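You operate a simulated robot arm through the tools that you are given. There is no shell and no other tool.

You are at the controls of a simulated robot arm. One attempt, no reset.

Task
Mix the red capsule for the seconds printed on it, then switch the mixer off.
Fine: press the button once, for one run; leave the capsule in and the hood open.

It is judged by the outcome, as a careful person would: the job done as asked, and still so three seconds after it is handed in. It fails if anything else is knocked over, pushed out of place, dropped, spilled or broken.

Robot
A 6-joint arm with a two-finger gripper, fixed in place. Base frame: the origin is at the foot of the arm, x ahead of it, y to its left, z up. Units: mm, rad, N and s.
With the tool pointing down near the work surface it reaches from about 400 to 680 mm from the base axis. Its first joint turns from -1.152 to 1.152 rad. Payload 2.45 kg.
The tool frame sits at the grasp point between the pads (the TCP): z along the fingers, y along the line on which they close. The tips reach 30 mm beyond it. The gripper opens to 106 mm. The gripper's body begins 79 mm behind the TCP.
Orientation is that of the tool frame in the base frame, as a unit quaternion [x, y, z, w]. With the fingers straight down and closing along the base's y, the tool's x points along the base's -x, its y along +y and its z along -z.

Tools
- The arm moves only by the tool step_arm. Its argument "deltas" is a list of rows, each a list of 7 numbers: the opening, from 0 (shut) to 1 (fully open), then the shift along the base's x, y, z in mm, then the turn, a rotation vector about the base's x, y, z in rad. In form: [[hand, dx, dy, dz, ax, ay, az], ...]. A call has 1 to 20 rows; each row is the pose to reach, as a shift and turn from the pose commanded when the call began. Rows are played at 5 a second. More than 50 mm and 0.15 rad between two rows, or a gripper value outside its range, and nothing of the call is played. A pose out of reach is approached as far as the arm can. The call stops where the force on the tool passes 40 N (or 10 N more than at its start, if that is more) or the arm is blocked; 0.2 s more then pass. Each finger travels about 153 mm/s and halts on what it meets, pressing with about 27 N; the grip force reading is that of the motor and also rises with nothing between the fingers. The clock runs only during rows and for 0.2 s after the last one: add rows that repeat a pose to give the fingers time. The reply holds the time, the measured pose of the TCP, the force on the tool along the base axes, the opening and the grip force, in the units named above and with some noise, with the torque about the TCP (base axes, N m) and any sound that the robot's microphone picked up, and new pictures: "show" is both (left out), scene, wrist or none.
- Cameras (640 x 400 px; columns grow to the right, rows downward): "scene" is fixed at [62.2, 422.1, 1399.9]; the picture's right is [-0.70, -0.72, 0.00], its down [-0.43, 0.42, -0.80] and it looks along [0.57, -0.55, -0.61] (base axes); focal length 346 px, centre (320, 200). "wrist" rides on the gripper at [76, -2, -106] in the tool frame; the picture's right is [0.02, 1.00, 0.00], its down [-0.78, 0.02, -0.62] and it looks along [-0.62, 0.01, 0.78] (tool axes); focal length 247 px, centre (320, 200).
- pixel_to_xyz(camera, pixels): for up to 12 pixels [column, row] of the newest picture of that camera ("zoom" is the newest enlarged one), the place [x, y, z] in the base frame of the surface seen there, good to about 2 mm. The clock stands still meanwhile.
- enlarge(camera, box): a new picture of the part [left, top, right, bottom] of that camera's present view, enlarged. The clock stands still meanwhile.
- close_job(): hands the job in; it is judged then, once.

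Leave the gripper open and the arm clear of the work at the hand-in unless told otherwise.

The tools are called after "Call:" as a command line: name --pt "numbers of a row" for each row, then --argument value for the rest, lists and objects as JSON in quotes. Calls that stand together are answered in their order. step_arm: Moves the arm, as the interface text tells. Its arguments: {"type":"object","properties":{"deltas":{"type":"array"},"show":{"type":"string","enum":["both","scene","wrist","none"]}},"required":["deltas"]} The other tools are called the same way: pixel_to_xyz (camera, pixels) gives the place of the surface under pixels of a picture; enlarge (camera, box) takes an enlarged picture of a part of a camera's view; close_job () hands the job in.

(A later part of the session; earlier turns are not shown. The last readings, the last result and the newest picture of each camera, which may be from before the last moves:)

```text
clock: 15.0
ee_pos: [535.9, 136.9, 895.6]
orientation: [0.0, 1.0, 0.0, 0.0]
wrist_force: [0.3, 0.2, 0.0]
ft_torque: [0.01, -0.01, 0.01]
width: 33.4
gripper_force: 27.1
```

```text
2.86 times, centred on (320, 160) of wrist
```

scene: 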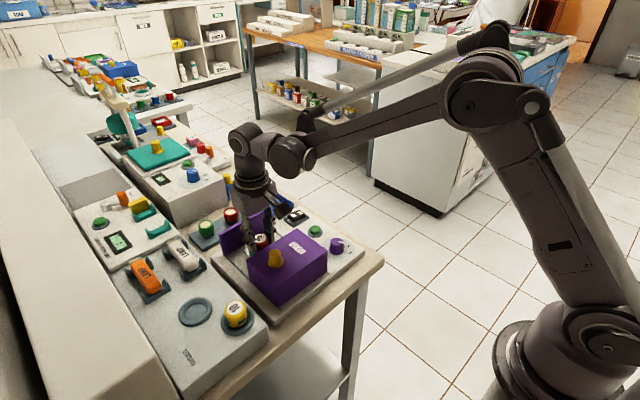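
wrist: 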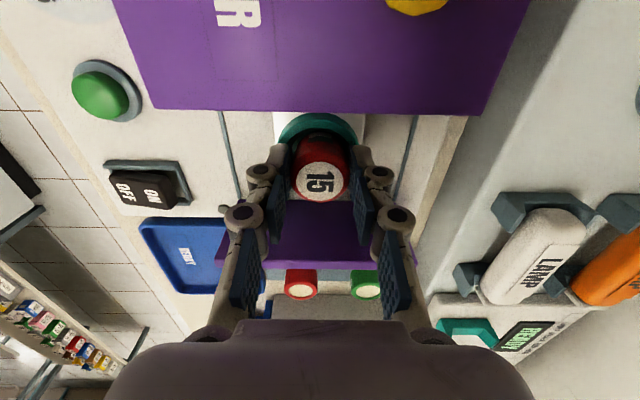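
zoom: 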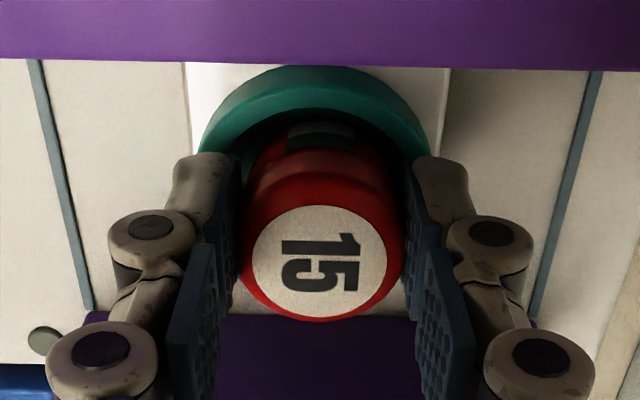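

Measuring the capsule top height now: seated would be ≈886.

Call:
pixel_to_xyz --camera "zoom" --pixels '[[320, 264], [280, 240], [360, 240], [285, 290], [355, 290], [320, 225], [320, 310], [320, 85], [230, 130], [415, 130]]'

```text
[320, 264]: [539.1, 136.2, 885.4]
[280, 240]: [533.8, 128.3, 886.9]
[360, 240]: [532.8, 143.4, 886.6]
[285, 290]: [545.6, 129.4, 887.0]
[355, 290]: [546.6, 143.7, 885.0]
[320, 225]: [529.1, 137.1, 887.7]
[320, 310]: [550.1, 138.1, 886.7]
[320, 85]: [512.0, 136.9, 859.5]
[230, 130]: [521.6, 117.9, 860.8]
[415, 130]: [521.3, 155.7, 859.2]
```

The capsule top reads ≈886.5, so it's on the cup floor within a mm, centred within ≈2 mm. Releasing gently, then rising.

Call:
step_arm --pt "0.36 0 0 0 0 0 0" --pt "0.45 0 0 0 0 0 0" --pt "0.5 0 0 0 0 0 0" --pt "0.5 0 0 0 0 0 0" --show "both"

Call:
enlarge --camera "wrist" --box '[240, 90, 400, 230]'

```text
clock: 16.0
ee_pos: [535.5, 137.3, 896.1]
orientation: [0.0, 1.0, 0.0, 0.0]
wrist_force: [-0.2, -0.4, 0.1]
ft_torque: [-0.03, 0.02, -0.01]
width: 53.2
gripper_force: 0.1
```

scene: 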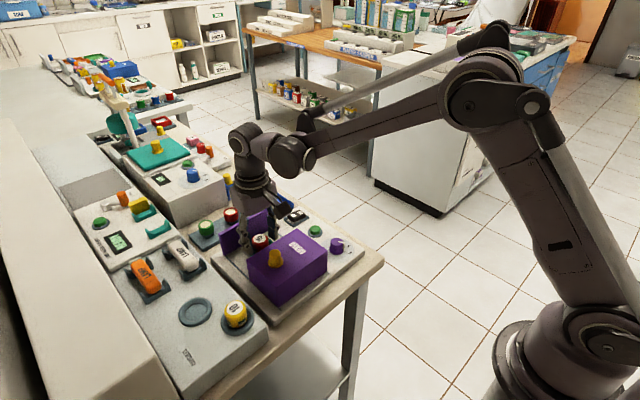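
wrist: 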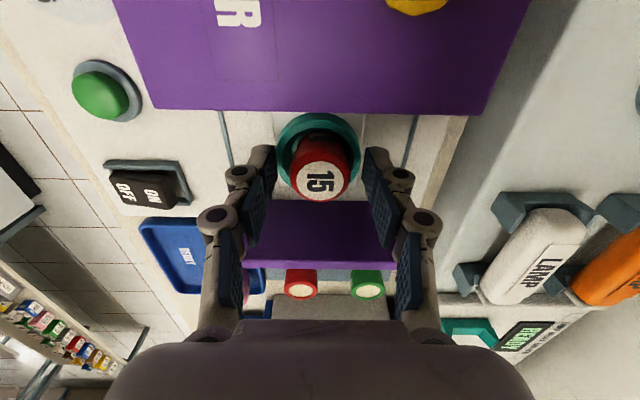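

```text
2.86 times, centred on (320, 160) of wrist
```

zoom: 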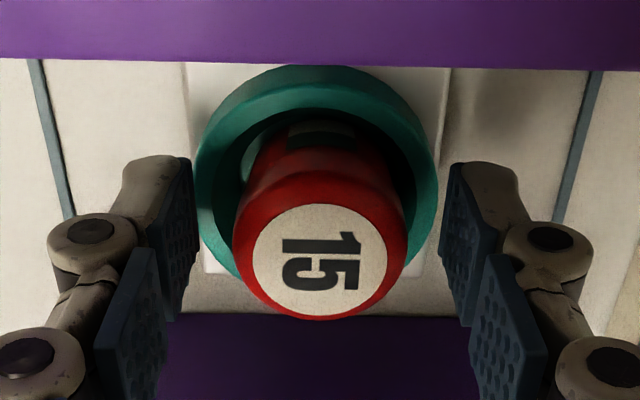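

The capsule stands in the cup (label at wrist (320,175)), fingers clear at 53 mm. Rising 89 mm, then moving over the dial at (428,11) while turning the hand -60° in readiness for the +120° turn.

Call:
step_arm --pt "0.5 0 0 15 0 0 0" --pt "0.5 0 0 40 0 0 0" --pt "0.5 0 0 65 0 0 0" --pt "0.5 0 0 89 0 0 0" --pt "0.5 -15 -18 89 0 0 -0.15" --pt "0.5 -31 -36 89 0 0 -0.3" --pt "0.5 -46 -54 89 0 0 -0.45" --pt "0.5 -61 -71 89 0 0 -0.6" --pt "0.5 -77 -90 89 0 0 -0.75" --pt "0.5 -92 -107 89 0 0 -0.9" --pt "0.5 -107 -125 89 0 0 -1.047" --pt "0.5 -107 -125 89 0 0 -1.047" --show "both"

Call:
enlarge --camera "wrist" --box '[220, 80, 420, 260]'

Call:
enlarge --camera "scene" --box '[220, 190, 360, 310]'

```text
clock: 18.6
ee_pos: [426.5, 9.0, 986.7]
orientation: [0.502, 0.865, 0.0, 0.001]
wrist_force: [0.0, 0.2, -1.3]
ft_torque: [0.01, 0.01, -0.03]
width: 52.9
gripper_force: 0.0
```

scene: 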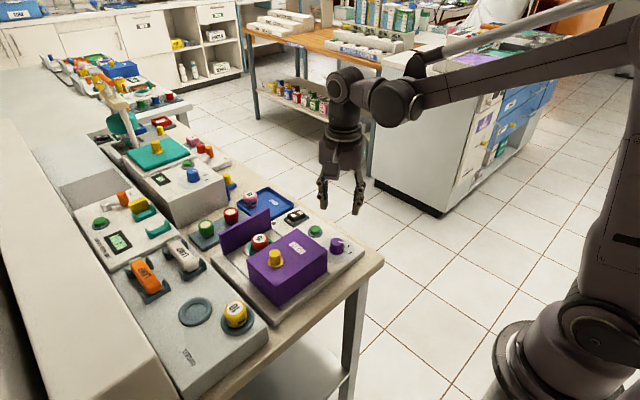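
wrist: 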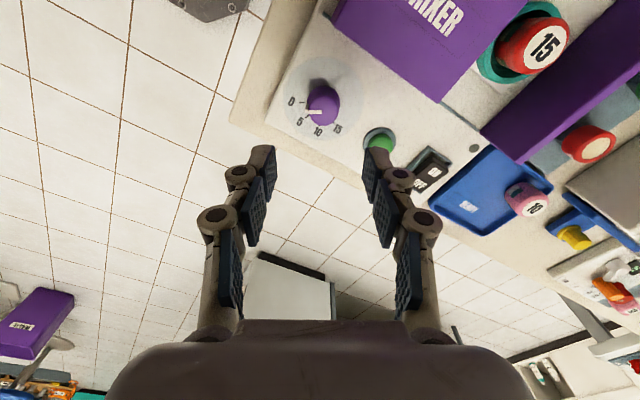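

```text
2.22 times, centred on (320, 170) of wrist
```

zoom: 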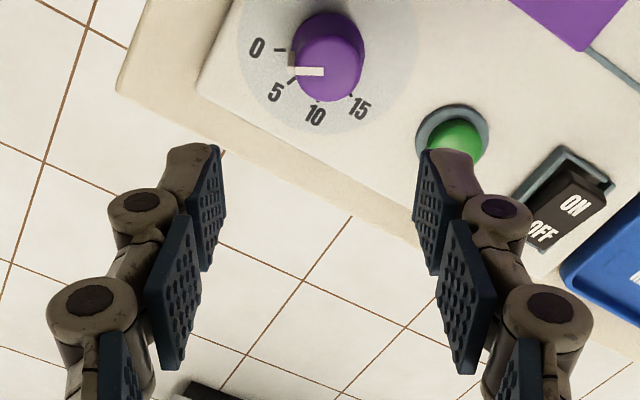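

```text
3.33 times, centred on (290, 250) of scene
```

zoom: 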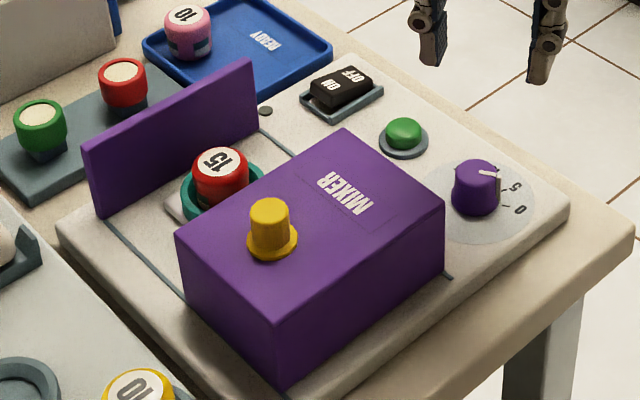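

The dial is at wrist (323,105). I enlarge it tightly to re-measure the pointer and ticks.

Call:
enlarge --camera "wrist" --box '[280, 70, 360, 140]'

```text
5.71 times, centred on (320, 105) of wrist
```

zoom: 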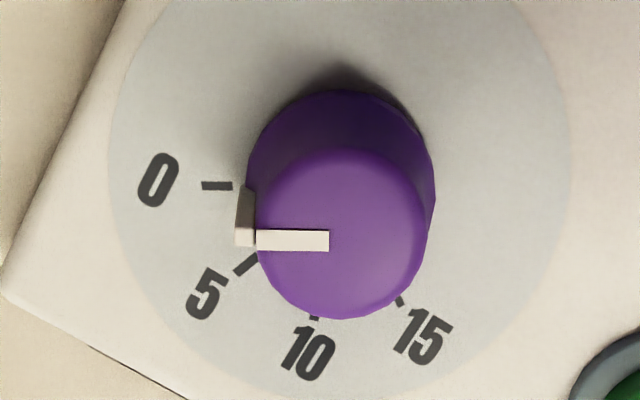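

The pointer is parallel to the 0 tick – dial at 0. Measuring ticks and knob geometry here.

Call:
pixel_to_xyz --camera "zoom" --pixels '[[203, 186], [230, 186], [237, 273], [253, 258], [315, 317], [402, 301], [158, 180], [207, 294], [308, 353], [424, 336], [262, 240], [326, 240]]'

Call:
pixel_to_xyz --camera "zoom" --pixels '[[343, 155], [343, 312], [262, 215], [423, 220], [343, 232], [300, 110], [390, 110], [250, 160], [430, 160], [343, 92], [115, 160], [570, 180]]'

```text
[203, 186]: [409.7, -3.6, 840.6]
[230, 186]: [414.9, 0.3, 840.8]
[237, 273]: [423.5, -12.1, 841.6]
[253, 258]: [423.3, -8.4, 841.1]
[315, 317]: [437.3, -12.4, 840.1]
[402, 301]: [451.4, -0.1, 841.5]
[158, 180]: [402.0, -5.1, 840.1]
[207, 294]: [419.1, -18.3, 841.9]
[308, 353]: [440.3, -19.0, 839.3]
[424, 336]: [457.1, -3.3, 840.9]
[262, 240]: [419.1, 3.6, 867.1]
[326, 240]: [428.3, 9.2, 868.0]
```

```text
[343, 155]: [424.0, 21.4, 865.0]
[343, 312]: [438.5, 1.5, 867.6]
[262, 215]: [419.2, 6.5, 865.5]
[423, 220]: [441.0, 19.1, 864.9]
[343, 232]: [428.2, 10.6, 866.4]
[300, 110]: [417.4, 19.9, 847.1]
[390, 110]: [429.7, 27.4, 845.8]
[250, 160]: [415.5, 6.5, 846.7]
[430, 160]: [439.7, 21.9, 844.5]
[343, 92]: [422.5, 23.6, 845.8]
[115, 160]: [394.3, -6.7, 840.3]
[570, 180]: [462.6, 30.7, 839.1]
```

Centre ≈(428.7,11.2), tapered knob radius 12–15, marks 40° apart, so +120° from 0 to 15. Descending around the knob to TCP z≈877 (tips ≈847).

Call:
step_arm --pt "0.5 0.7 0.4 -25 0 0 0" --pt "0.5 0.7 0.4 -50 0 0 0" --pt "0.5 0.7 0.4 -75 0 0 0" --pt "0.5 0.7 0.4 -95 0 0 0" --pt "0.5 0.7 0.4 -95 0 0 0" --show "both"

Call:
enlarge --camera "wrist" --box '[240, 90, 400, 230]'

```text
clock: 19.8
ee_pos: [426.2, 14.4, 891.5]
orientation: [0.5, 0.866, 0.0, -0.001]
wrist_force: [0.8, 0.0, -1.1]
ft_torque: [-0.02, 0.02, -0.04]
width: 52.8
gripper_force: 0.1
```

scene: 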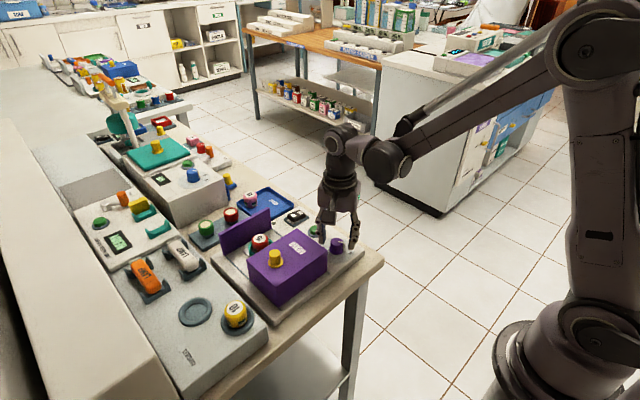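
wrist: 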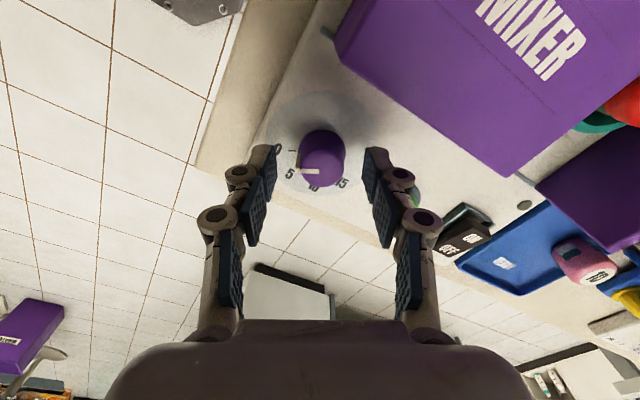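

```text
2.86 times, centred on (320, 160) of wrist
```

zoom: 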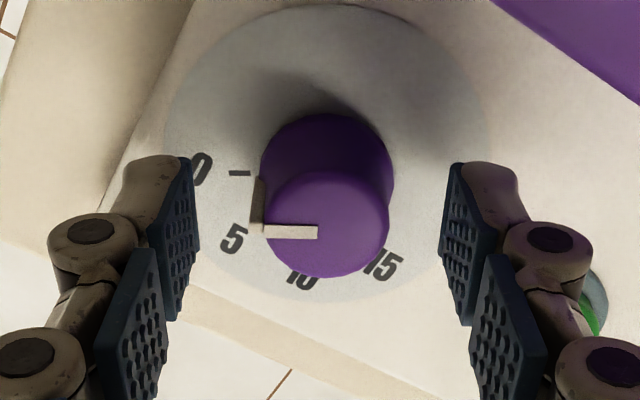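

At yaw -60° the left pad would close right on the pointer fin. I'll turn a further -50° (to -110°) around the knob so the pads meet the round sides, and shift by (+1,+0.6) for centring.

Call:
step_arm --pt "0.5 0.2 0.1 0 0 0 -0.146" --pt "0.5 0.4 0.2 0 0 0 -0.291" --pt "0.5 0.6 0.3 0 0 0 -0.436" --pt "0.5 0.8 0.4 0 0 0 -0.582" --pt "0.5 0.9 0.5 0 0 0 -0.727" --pt "0.5 1 0.6 0 0 0 -0.873" --pt "0.5 1 0.6 0 0 0 -0.873" --show "both"

Call:
enlarge --camera "wrist" --box '[240, 90, 400, 230]'

```text
clock: 21.4
ee_pos: [429.0, 12.0, 890.6]
orientation: [0.82, 0.572, 0.0, -0.001]
wrist_force: [0.0, -0.4, -0.4]
ft_torque: [0.01, 0.0, 0.0]
width: 52.9
gripper_force: 0.0
```

scene: 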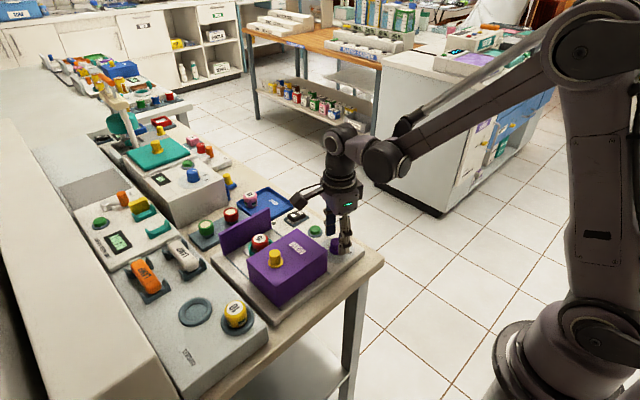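
wrist: 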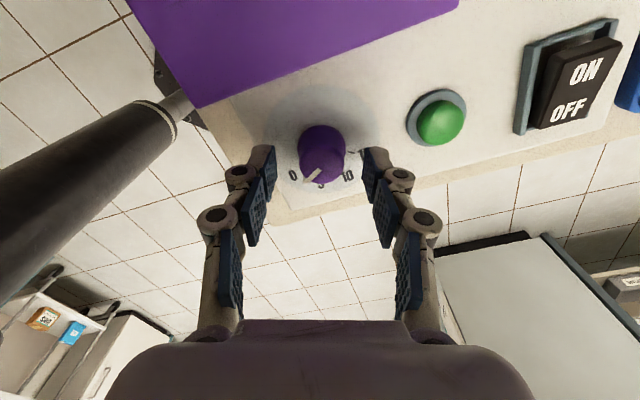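

```text
2.86 times, centred on (320, 160) of wrist
```

zoom: 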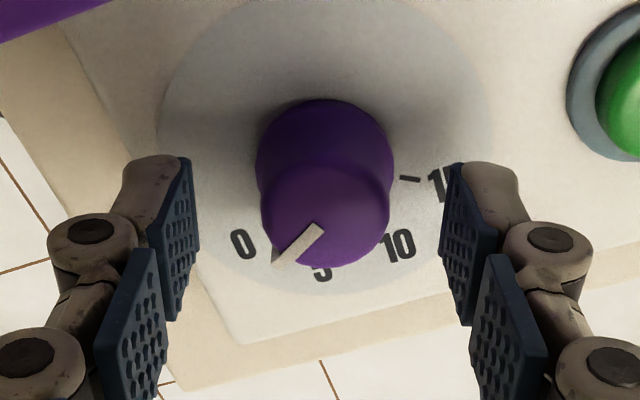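

Hand is at -110°, knob centred (col 325 vs 320). Descending 13 mm, then closing on the knob.

Call:
step_arm --pt "0.5 0 0 -7 0 0 0" --pt "0.5 0 0 -13 0 0 0" --pt "0.5 0 0 -13 0 0 0" --pt "0.3 0 0 -13 0 0 0" --pt "0.1 0 0 -13 0 0 0" --pt "0.1 0 0 -13 0 0 0" --pt "0.1 0 0 -13 0 0 0" --show "wrist"

Call:
enlarge --camera "wrist" --box '[240, 90, 400, 230]'

```text
clock: 23.0
ee_pos: [430.9, 10.7, 878.8]
orientation: [0.819, 0.573, 0.001, 0.0]
wrist_force: [0.9, -0.6, -2.4]
ft_torque: [-0.04, -0.05, 0.12]
width: 28.1
gripper_force: 45.4
```

wrist: 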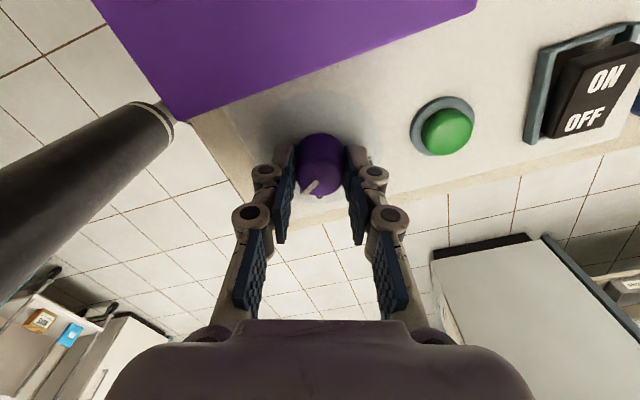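

```text
2.86 times, centred on (320, 160) of wrist
```

zoom: 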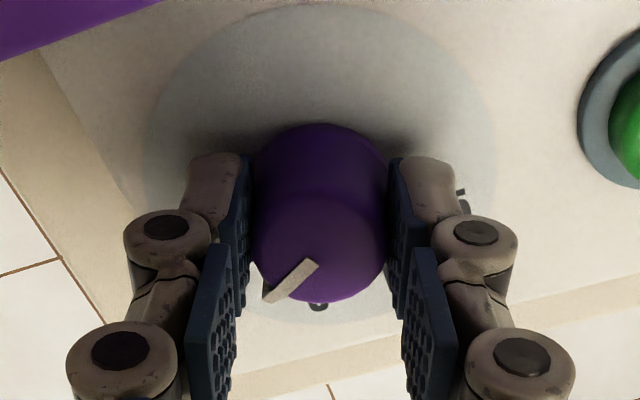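

Gripped on the knob (28.1 mm). Turning +60° first and checking.

Call:
step_arm --pt "0.1 0 0 0 0 0 0.1" --pt "0.1 0 0 0 0 0 0.2" --pt "0.1 0 0 0 0 0 0.3" --pt "0.1 0 0 0 0 0 0.4" --pt "0.1 0 0 0 0 0 0.5" --pt "0.1 0 0 0 0 0 0.6" --pt "0.1 0 0 0 0 0 0.7" --pt "0.1 0 0 0 0 0 0.8" --pt "0.1 0 0 0 0 0 0.9" --pt "0.1 0 0 0 0 0 1.0" --pt "0.1 0 0 0 0 0 1.047" --pt "0.1 0 0 0 0 0 1.047" --show "both"

Call:
enlarge --camera "wrist" --box '[240, 90, 400, 230]'

```text
clock: 25.6
ee_pos: [428.4, 11.2, 877.3]
orientation: [0.422, 0.906, 0.0, -0.001]
wrist_force: [-9.1, -8.0, 29.7]
ft_torque: [-0.19, 0.45, -0.02]
width: 27.6
gripper_force: 44.9
```

scene: 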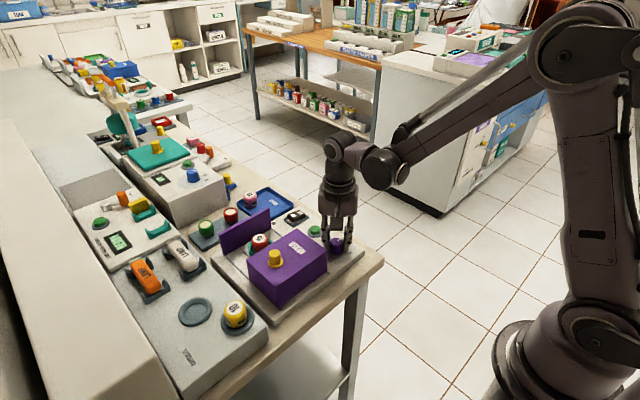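
wrist: 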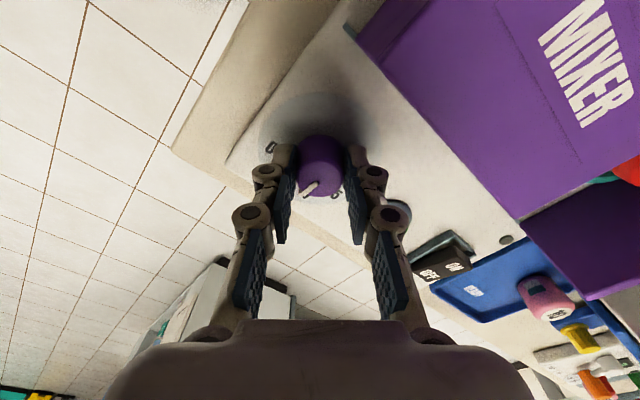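

```text
2.86 times, centred on (320, 160) of wrist
```

zoom: 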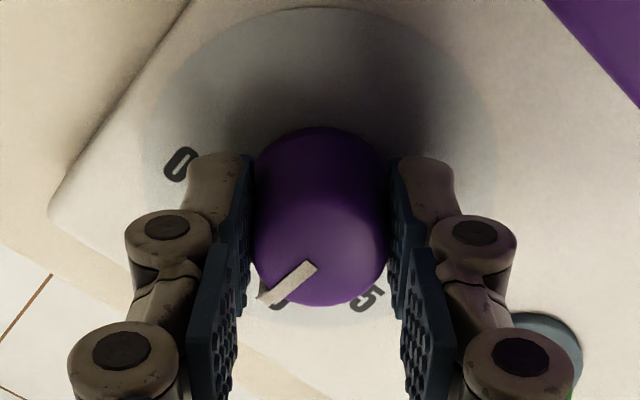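

The pointer followed (same place in the hand's view), but the vertical force rose to 30 N. I'll release to relieve it, raise 3 mm, and re-grip.

Call:
step_arm --pt "0.4 0 0 0 0 0 0" --pt "0.45 0 0 0 0 0 0" --pt "0.45 0 0 0 0 0 0" --show "wrist"

Call:
enlarge --camera "wrist" --box '[260, 110, 380, 210]'

```text
clock: 26.4
ee_pos: [431.5, 11.1, 876.6]
orientation: [0.423, 0.906, 0.0, 0.001]
wrist_force: [1.0, 0.6, -0.4]
ft_torque: [0.01, 0.0, 0.02]
width: 48.0
gripper_force: 0.1
```

wrist: 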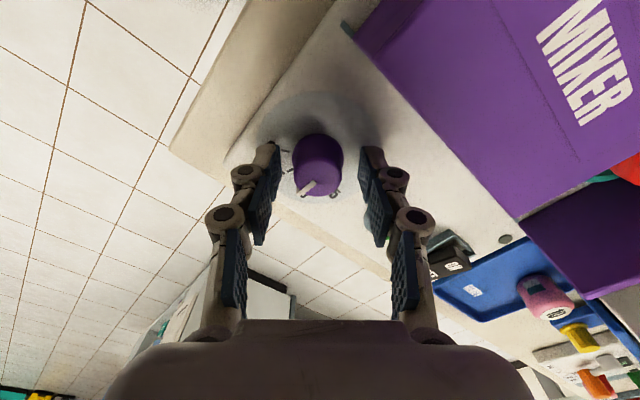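

```text
4.00 times, centred on (320, 160) of wrist
```

zoom: 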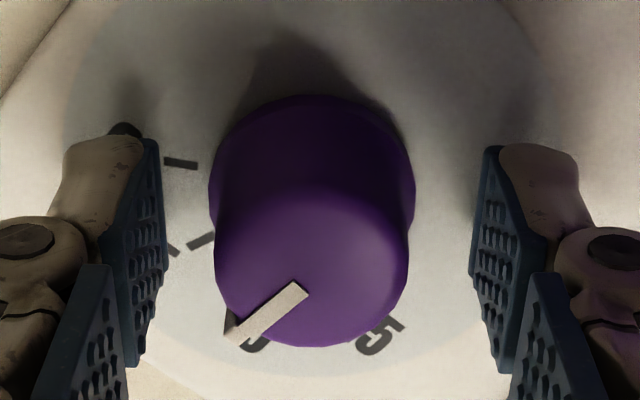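

Force is zero again; the knob sits ≈1.5 mm toward -y of the TCP. I shift (+0.2,-1.5,+3), re-grip.

Call:
step_arm --pt "0.45 0.2 -1.5 3 0 0 0" --pt "0.45 0.2 -1.5 3 0 0 0" --pt "0.3 0.2 -1.5 3 0 0 0" --pt "0.1 0.2 -1.5 3 0 0 0" --pt "0.1 0.2 -1.5 3 0 0 0" --pt "0.1 0.2 -1.5 3 0 0 0" --show "none"

```text
clock: 27.8
ee_pos: [429.8, 9.8, 881.8]
orientation: [0.424, 0.906, 0.0, 0.0]
wrist_force: [-2.8, -2.1, 4.2]
ft_torque: [-0.03, 0.14, -0.02]
width: 27.8
gripper_force: 45.0
```

Gripped at 27.8 mm with low forces. Turning a further +60° at a moderate rate.

Call:
step_arm --pt "0.1 0 0 0 0 0 0.1" --pt "0.1 0 0 0 0 0 0.2" --pt "0.1 0 0 0 0 0 0.3" --pt "0.1 0 0 0 0 0 0.4" --pt "0.1 0 0 0 0 0 0.5" --pt "0.1 0 0 0 0 0 0.5" --show "none"

```text
clock: 29.2
ee_pos: [430.9, 9.2, 881.3]
orientation: [0.185, 0.983, 0.0, 0.001]
wrist_force: [5.6, -1.6, 13.0]
ft_torque: [0.46, 0.93, 0.0]
width: 27.6
gripper_force: 44.8
```

Forces stay moderate (13 N). Continuing the remaining 0.547 rad.

Call:
step_arm --pt "0.1 0 0 0 0 0 0.1" --pt "0.1 0 0 0 0 0 0.2" --pt "0.1 0 0 0 0 0 0.3" --pt "0.1 0 0 0 0 0 0.4" --pt "0.1 0 0 0 0 0 0.5" --pt "0.1 0 0 0 0 0 0.547" --pt "0.1 0 0 0 0 0 0.547" --show "wrist"

Call:
enlarge --camera "wrist" --box '[260, 110, 380, 210]'

```text
clock: 30.8
ee_pos: [430.4, 9.5, 880.8]
orientation: [-0.088, 0.996, -0.001, 0.0]
wrist_force: [8.6, -4.4, 5.8]
ft_torque: [-0.06, -0.09, 0.05]
width: 27.5
gripper_force: 44.9
```

wrist: 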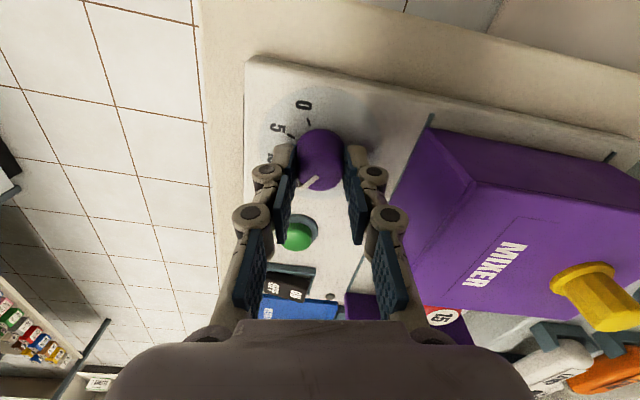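

```text
4.00 times, centred on (320, 160) of wrist
```

zoom: 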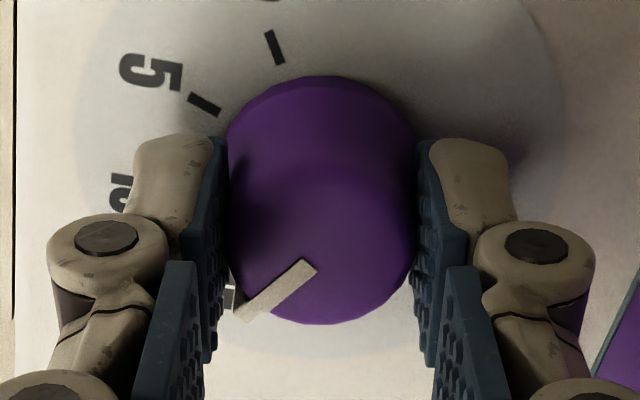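

The dial turned with the hand; now at +10° yaw. Releasing and rising to view the pointer against the 15 tick.

Call:
step_arm --pt "0.35 0 0 0 0 0 0" --pt "0.45 0 0 0 0 0 0" --pt "0.45 0 0 0 0 0 0" --pt "0.45 0 0 15 0 0 0" --pt "0.45 0 0 45 0 0 -0.06" --pt "0.45 0 0 75 0 0 -0.12" --pt "0.45 0 0 105 0 0 -0.174" --pt "0.45 0 0 105 0 0 -0.174" --show "both"

Call:
enlarge --camera "wrist" --box '[280, 70, 360, 140]'

```text
clock: 32.6
ee_pos: [430.9, 9.6, 985.9]
orientation: [0.001, 1.0, 0.0, 0.001]
wrist_force: [-0.4, 0.4, 0.1]
ft_torque: [-0.01, -0.01, 0.01]
width: 47.8
gripper_force: 0.1
```

scene: 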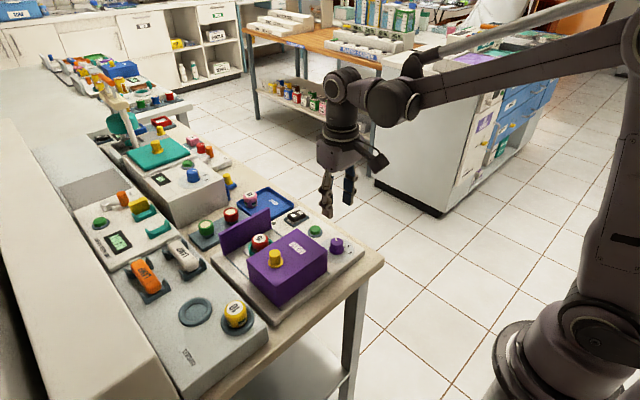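
wrist: 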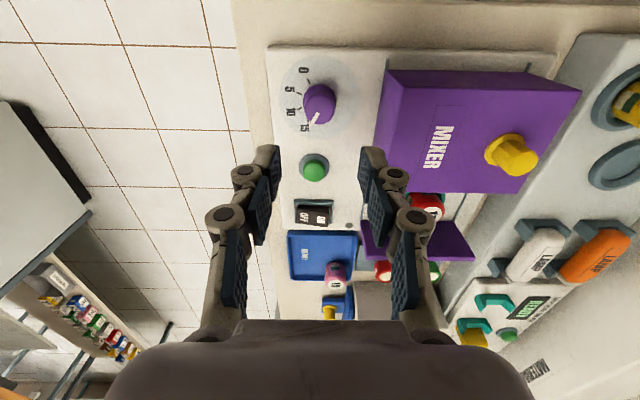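

```text
5.71 times, centred on (320, 105) of wrist
```

zoom: 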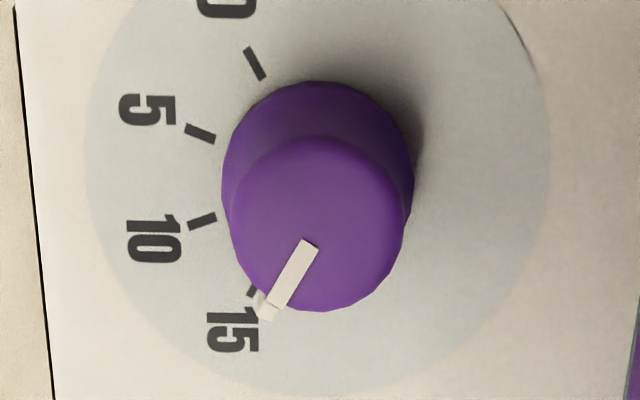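

The pointer lies near the 15 tick at (252,290). Measuring pointer line, tick and fin.

Call:
pixel_to_xyz --camera "zoom" --pixels '[[310, 245], [295, 267], [280, 292], [267, 312], [251, 290], [230, 330], [190, 224], [213, 217], [188, 129], [212, 139], [248, 50], [263, 78]]'

Call:
pixel_to_xyz --camera "zoom" --pixels '[[318, 138], [235, 220], [402, 225], [318, 308], [318, 222], [253, 285], [249, 295], [90, 170], [548, 190], [313, 395], [155, 237], [150, 110]]'

```text
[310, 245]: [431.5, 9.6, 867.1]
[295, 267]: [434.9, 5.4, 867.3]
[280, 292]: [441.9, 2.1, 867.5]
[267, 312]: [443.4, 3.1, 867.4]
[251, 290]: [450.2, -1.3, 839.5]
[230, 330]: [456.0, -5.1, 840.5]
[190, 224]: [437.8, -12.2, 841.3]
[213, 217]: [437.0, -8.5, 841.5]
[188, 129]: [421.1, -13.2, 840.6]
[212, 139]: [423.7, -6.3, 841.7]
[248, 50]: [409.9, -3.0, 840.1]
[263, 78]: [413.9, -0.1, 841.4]
```

```text
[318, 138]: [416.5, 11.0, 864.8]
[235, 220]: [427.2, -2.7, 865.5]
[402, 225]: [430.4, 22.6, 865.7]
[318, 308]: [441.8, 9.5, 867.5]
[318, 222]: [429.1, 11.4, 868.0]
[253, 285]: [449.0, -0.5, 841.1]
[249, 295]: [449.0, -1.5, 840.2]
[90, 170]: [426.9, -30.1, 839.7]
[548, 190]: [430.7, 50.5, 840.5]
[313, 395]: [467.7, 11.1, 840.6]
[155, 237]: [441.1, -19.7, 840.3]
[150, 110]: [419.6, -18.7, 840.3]
```

The pointer's direction computes to -30.2°, right on the 15 mark (-30°). Next I check that the hood is open at its front before sliding it: I move over the cup with the hand turned -110° so the wrist camera looks back at the hood.

Call:
step_arm --pt "0.45 11 10 5 0 0 -0.148" --pt "0.45 22 20 10 0 0 -0.296" --pt "0.45 33 29 10 0 0 -0.444" --pt "0.45 44 39 10 0 0 -0.592" --pt "0.45 55 49 10 0 0 -0.74" --pt "0.45 66 59 10 0 0 -0.888" --pt "0.45 77 69 10 0 0 -1.036" --pt "0.45 88 78 10 0 0 -1.184" --pt "0.45 99 88 10 0 0 -1.332" --pt "0.45 110 98 10 0 0 -1.48" --pt "0.45 121 108 10 0 0 -1.628" --pt "0.45 132 117 10 0 0 -1.776" --pt "0.45 140 125 10 0 0 -1.92" --pt "0.45 140 125 10 0 0 -1.92" --show "both"

Call:
enlarge --camera "wrist" --box '[220, 0, 420, 180]'

```text
clock: 35.6
ee_pos: [571.2, 136.3, 994.2]
orientation: [0.82, 0.573, 0.0, 0.001]
wrist_force: [-0.1, 0.6, 0.1]
ft_torque: [0.0, 0.0, -0.04]
width: 47.8
gripper_force: 0.1
```

scene: 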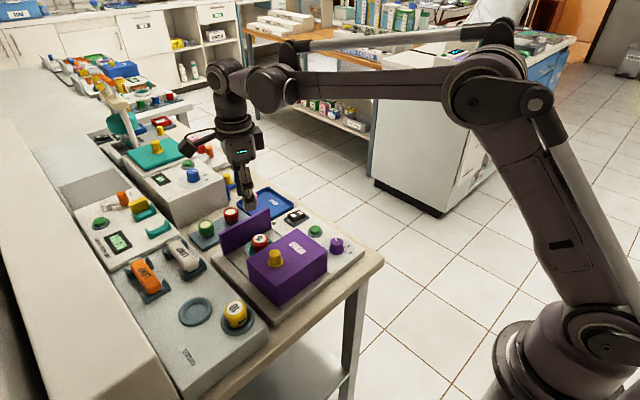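
wrist: 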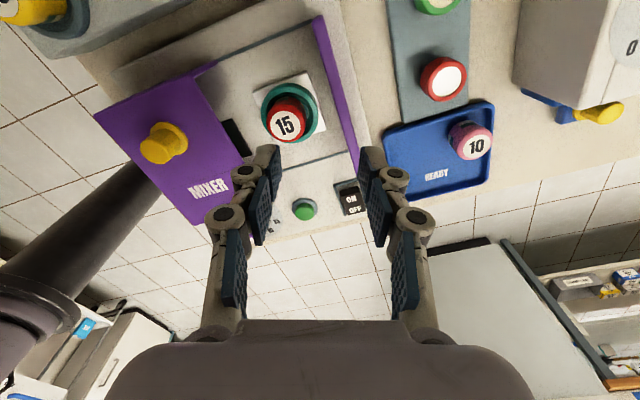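

```text
2.22 times, centred on (320, 90) of wrist
```

zoom: 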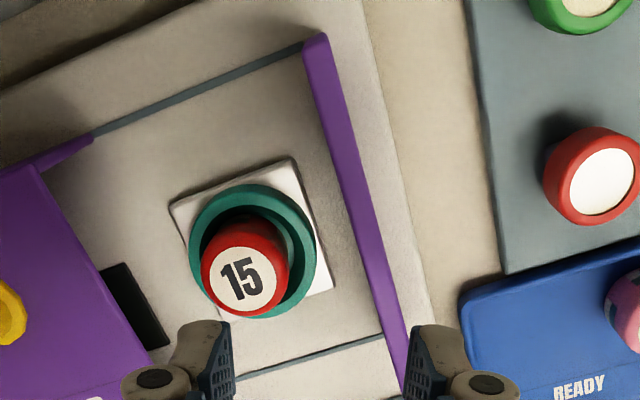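

The hood's front appears open, but I notice a black rectangle at zoom (135,305) between hood and cup. I'll look closer and measure it.

Call:
enlarge --camera "wrist" --box '[180, 60, 290, 170]'

```text
3.64 times, centred on (235, 115) of wrist
```

zoom: 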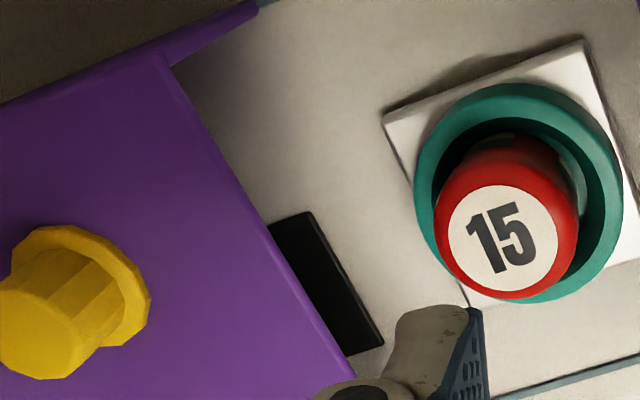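

Measuring the black rectangle and the hood's front edges.

Call:
pixel_to_xyz --camera "zoom" --pixels '[[295, 230], [310, 260], [340, 320], [370, 340], [355, 345], [220, 160], [280, 260], [340, 350], [250, 10], [200, 30], [240, 120], [395, 380]]'

Call:
enlarge --camera "scene" --box '[210, 200, 350, 310]'

```text
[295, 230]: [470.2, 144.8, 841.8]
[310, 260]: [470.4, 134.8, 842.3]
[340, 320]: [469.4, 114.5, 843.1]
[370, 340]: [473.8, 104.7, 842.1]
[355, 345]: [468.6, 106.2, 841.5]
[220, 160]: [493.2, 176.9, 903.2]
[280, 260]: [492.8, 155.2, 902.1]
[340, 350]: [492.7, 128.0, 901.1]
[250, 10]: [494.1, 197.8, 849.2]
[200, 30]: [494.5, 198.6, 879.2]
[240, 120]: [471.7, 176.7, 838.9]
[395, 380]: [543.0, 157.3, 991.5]
```

```text
3.64 times, centred on (280, 255) of scene
```

zoom: 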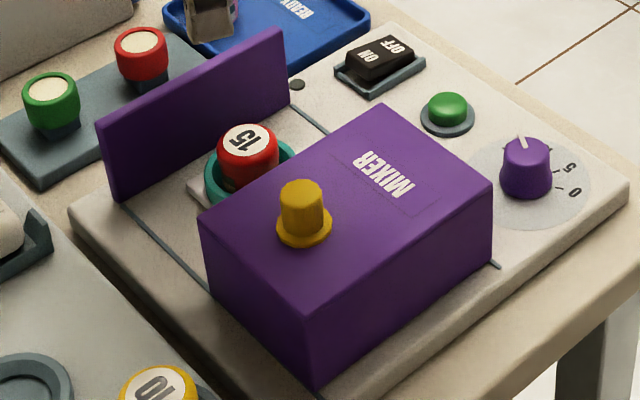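

The black plate lies flat at z≈842 under the retracted hood (x≈470), seen through its open front – so sliding is safe. Now I move over the hood's yellow knob (445,166) with yaw -90° so the fingers close along x.

Call:
step_arm --pt "0.45 -25 6 0 0 0 0.07" --pt "0.45 -50 12 0 0 0 0.14" --pt "0.45 -75 18 0 0 0 0.21" --pt "0.45 -100 24 0 0 0 0.28" --pt "0.45 -125 30.5 -10 0 0 0.349" --pt "0.45 -125 30.5 -20 0 0 0.349" --pt "0.45 -125 30.5 -20 0 0 0.349" --show "both"

Call:
enlarge --camera "wrist" --box '[230, 90, 410, 240]'

```text
clock: 37.2
ee_pos: [447.8, 166.6, 976.9]
orientation: [0.707, 0.707, 0.0, 0.0]
wrist_force: [0.0, -0.8, 0.4]
ft_torque: [-0.02, -0.02, -0.03]
width: 47.7
gripper_force: 0.0
```

scene: 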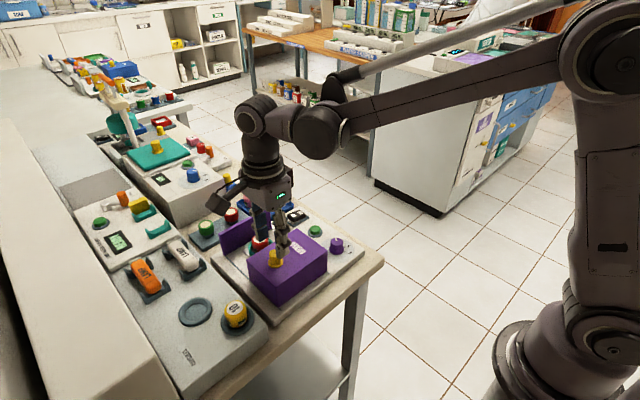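
wrist: 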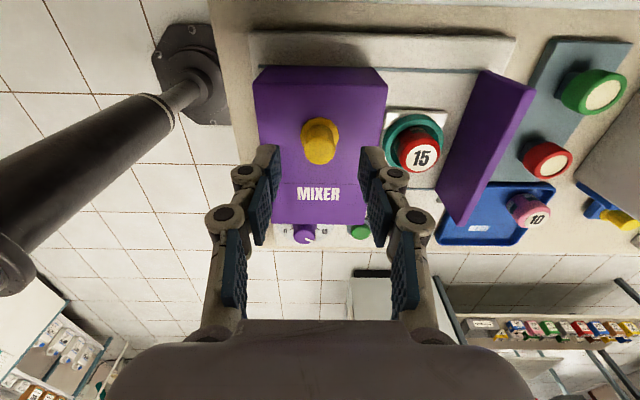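

```text
2.67 times, centred on (320, 165) of wrist
```

zoom: 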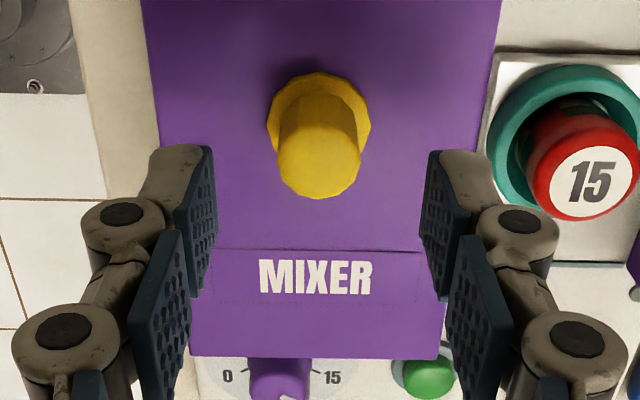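

The knob is centred between the pads (col 319 vs 321). Measuring knob top for y alignment.

Call:
pixel_to_xyz --camera "zoom" --pixels '[[318, 160], [285, 155], [352, 155], [318, 125], [318, 190], [270, 120], [368, 120], [320, 80], [318, 105]]'

```text
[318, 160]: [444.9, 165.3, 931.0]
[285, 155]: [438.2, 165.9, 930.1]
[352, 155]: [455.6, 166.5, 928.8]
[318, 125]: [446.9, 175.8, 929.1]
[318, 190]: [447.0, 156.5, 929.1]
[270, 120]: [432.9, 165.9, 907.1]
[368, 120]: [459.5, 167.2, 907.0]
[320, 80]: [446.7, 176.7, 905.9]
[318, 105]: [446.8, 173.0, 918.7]
```

Knob at (446.5,166), top 930, flange ≈907. Descending 32 mm (tips ≈913) and closing on it.

Call:
step_arm --pt "0.45 0.5 0 -12 0 0 0" --pt "0.45 0.5 0 -24 0 0 0" --pt "0.45 0.5 0 -31 0 0 0" --pt "0.45 0.5 0 -31 0 0 0" --pt "0.3 0.5 0 -31 0 0 0" --pt "0.1 0.5 0 -31 0 0 0" --pt "0.1 0.5 0 -31 0 0 0" --pt "0.1 0.5 0 -31 0 0 0" --show "wrist"

```text
clock: 39.0
ee_pos: [447.1, 167.0, 945.7]
orientation: [0.707, 0.707, -0.001, 0.001]
wrist_force: [1.0, -0.1, 0.0]
ft_torque: [-0.03, -0.03, -0.03]
width: 21.1
gripper_force: 45.2
```

wrist: 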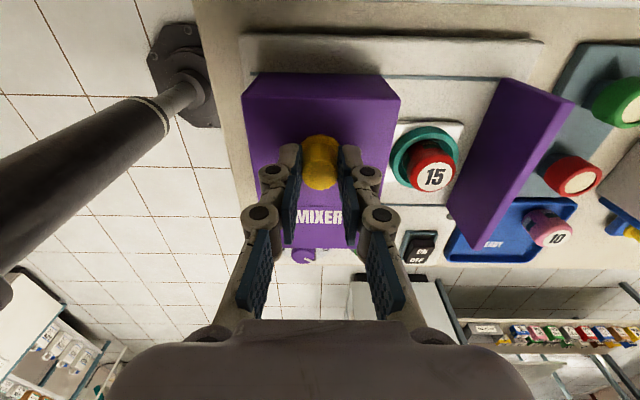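

Knob gripped at 21.1 mm. Sliding the hood +x by 20 mm first to test its motion.

Call:
step_arm --pt "0.1 4 0 0 0 0 0" --pt "0.1 9 0 0 0 0 0" --pt "0.1 14 0 0 0 0 0" --pt "0.1 20 0 0 0 0 0" --pt "0.1 20 0 0 0 0 0" --show "both"

```text
clock: 40.2
ee_pos: [465.7, 166.2, 944.1]
orientation: [0.707, 0.708, 0.0, 0.0]
wrist_force: [-0.3, 6.9, 31.8]
ft_torque: [-0.05, 0.04, 0.01]
width: 21.1
gripper_force: 45.1
```

scene: 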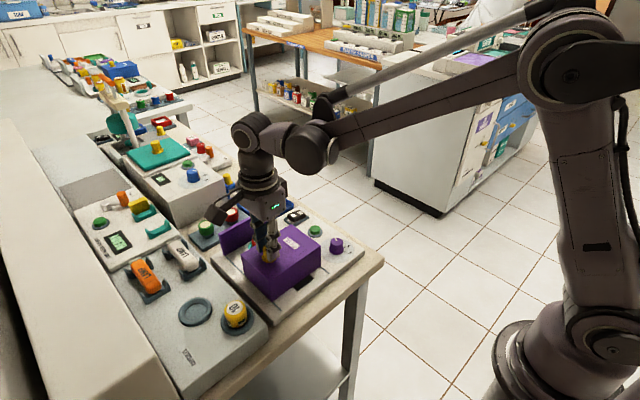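
wrist: 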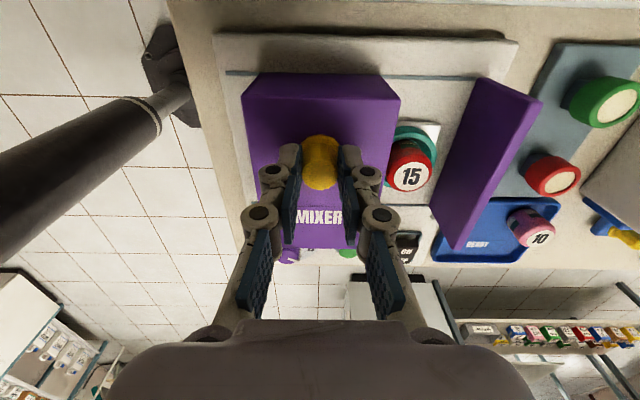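

The hood slides, but the tight grip built 32 N vertical load. I'll loosen to ~24.5 mm so the fingers only push the knob by contact, and check the force.

Call:
step_arm --pt "0.235 0 0 0 0 0 0" --pt "0.235 0 0 0 0 0 0" --show "none"

```text
clock: 40.8
ee_pos: [466.1, 165.2, 944.3]
orientation: [0.708, 0.707, 0.0, 0.0]
wrist_force: [0.7, -0.3, 0.4]
ft_torque: [0.0, 0.0, 0.03]
width: 24.7
gripper_force: 0.0
```

Loads are gone at 24.7 mm. Now pushing +x 60 mm more in small steps.

Call:
step_arm --pt "0.235 5 0 0 0 0 0" --pt "0.235 11 0 0 0 0 0" --pt "0.235 18 0 0 0 0 0" --pt "0.235 25 0 0 0 0 0" --pt "0.235 32 0 0 0 0 0" --pt "0.235 39 0 0 0 0 0" --pt "0.235 46 0 0 0 0 0" --pt "0.235 53 0 0 0 0 0" --pt "0.235 60 0 0 0 0 0" --pt "0.235 60 0 0 0 0 0" --show "both"

```text
clock: 43.0
ee_pos: [527.1, 165.2, 944.9]
orientation: [0.707, 0.707, 0.0, 0.001]
wrist_force: [-0.8, -0.3, 0.5]
ft_torque: [-0.03, 0.02, 0.01]
width: 24.9
gripper_force: 0.4
```

scene: 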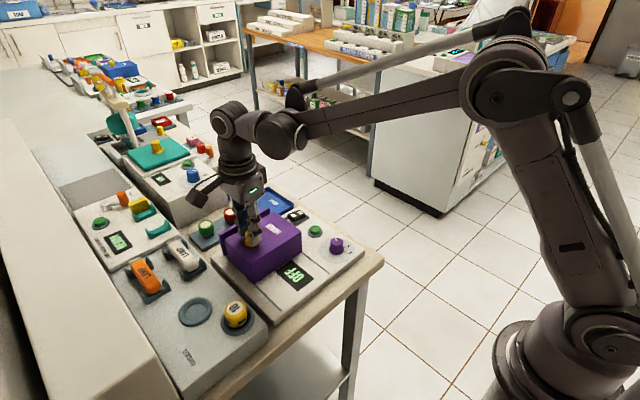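
wrist: 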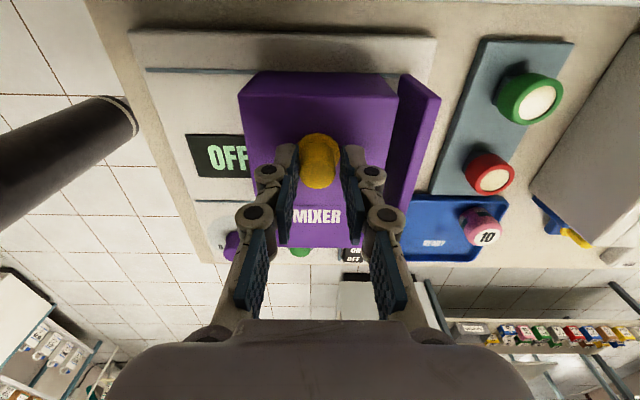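

The display under the hood is revealed and reads "OFF". About 17 mm remains to the plate; pushing 13 mm, then 2 mm steps.

Call:
step_arm --pt "0.235 4 0 0 0 0 0" --pt "0.235 8 0 0 0 0 0" --pt "0.235 12 0 0 0 0 0" --pt "0.235 14 0 0 0 0 0" --pt "0.235 14 0 0 0 0 0" --show "both"

Call:
enlarge --camera "scene" --box '[200, 180, 340, 300]'

```text
clock: 44.2
ee_pos: [540.2, 165.1, 944.9]
orientation: [0.708, 0.706, 0.0, -0.001]
wrist_force: [0.0, -0.9, -0.3]
ft_torque: [-0.05, 0.04, 0.0]
width: 24.8
gripper_force: 0.0
```

scene: 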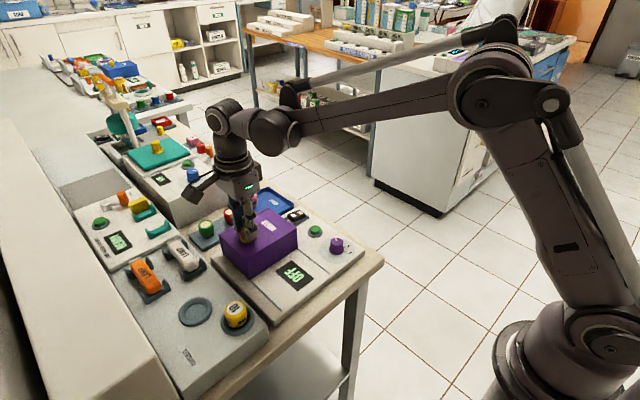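
wrist: 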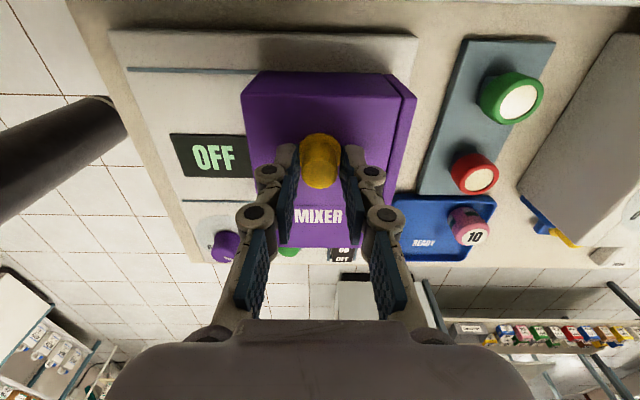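

```text
3.33 times, centred on (270, 240) of scene
```

zoom: 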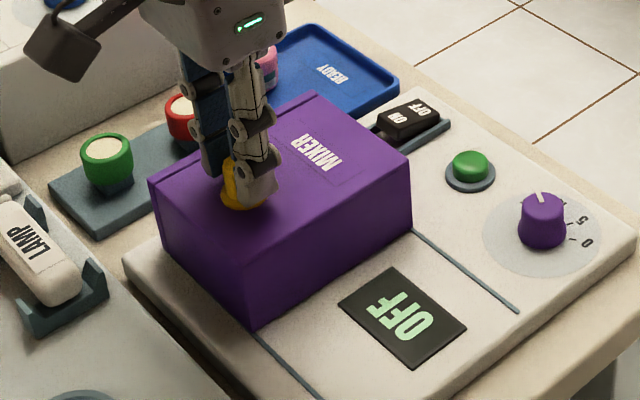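

Almost closed; a thin seam remains. Pushing in 1.5 mm steps until contact.

Call:
step_arm --pt "0.235 1.5 0 0 0 0 0" --pt "0.235 3 0 0 0 0 0" --pt "0.235 4.5 0 0 0 0 0" --pt "0.235 4.5 0 0 0 0 0" --show "wrist"

Call:
enlarge --camera "wrist" --box '[220, 50, 440, 260]'

```text
clock: 45.2
ee_pos: [545.4, 164.9, 944.4]
orientation: [0.707, 0.707, -0.001, -0.001]
wrist_force: [-8.9, -1.1, 3.0]
ft_torque: [-0.05, 0.32, 0.02]
width: 30.8
gripper_force: 4.6
```

wrist: 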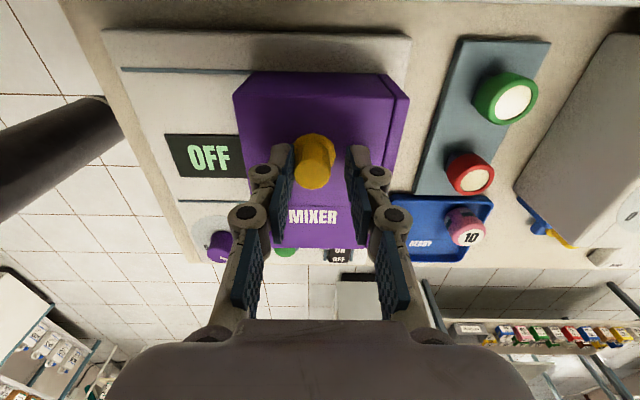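

```text
1.90 times, centred on (330, 155) of wrist
```

zoom: 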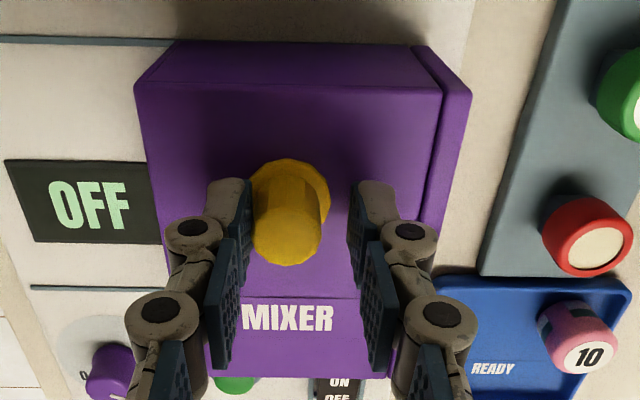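

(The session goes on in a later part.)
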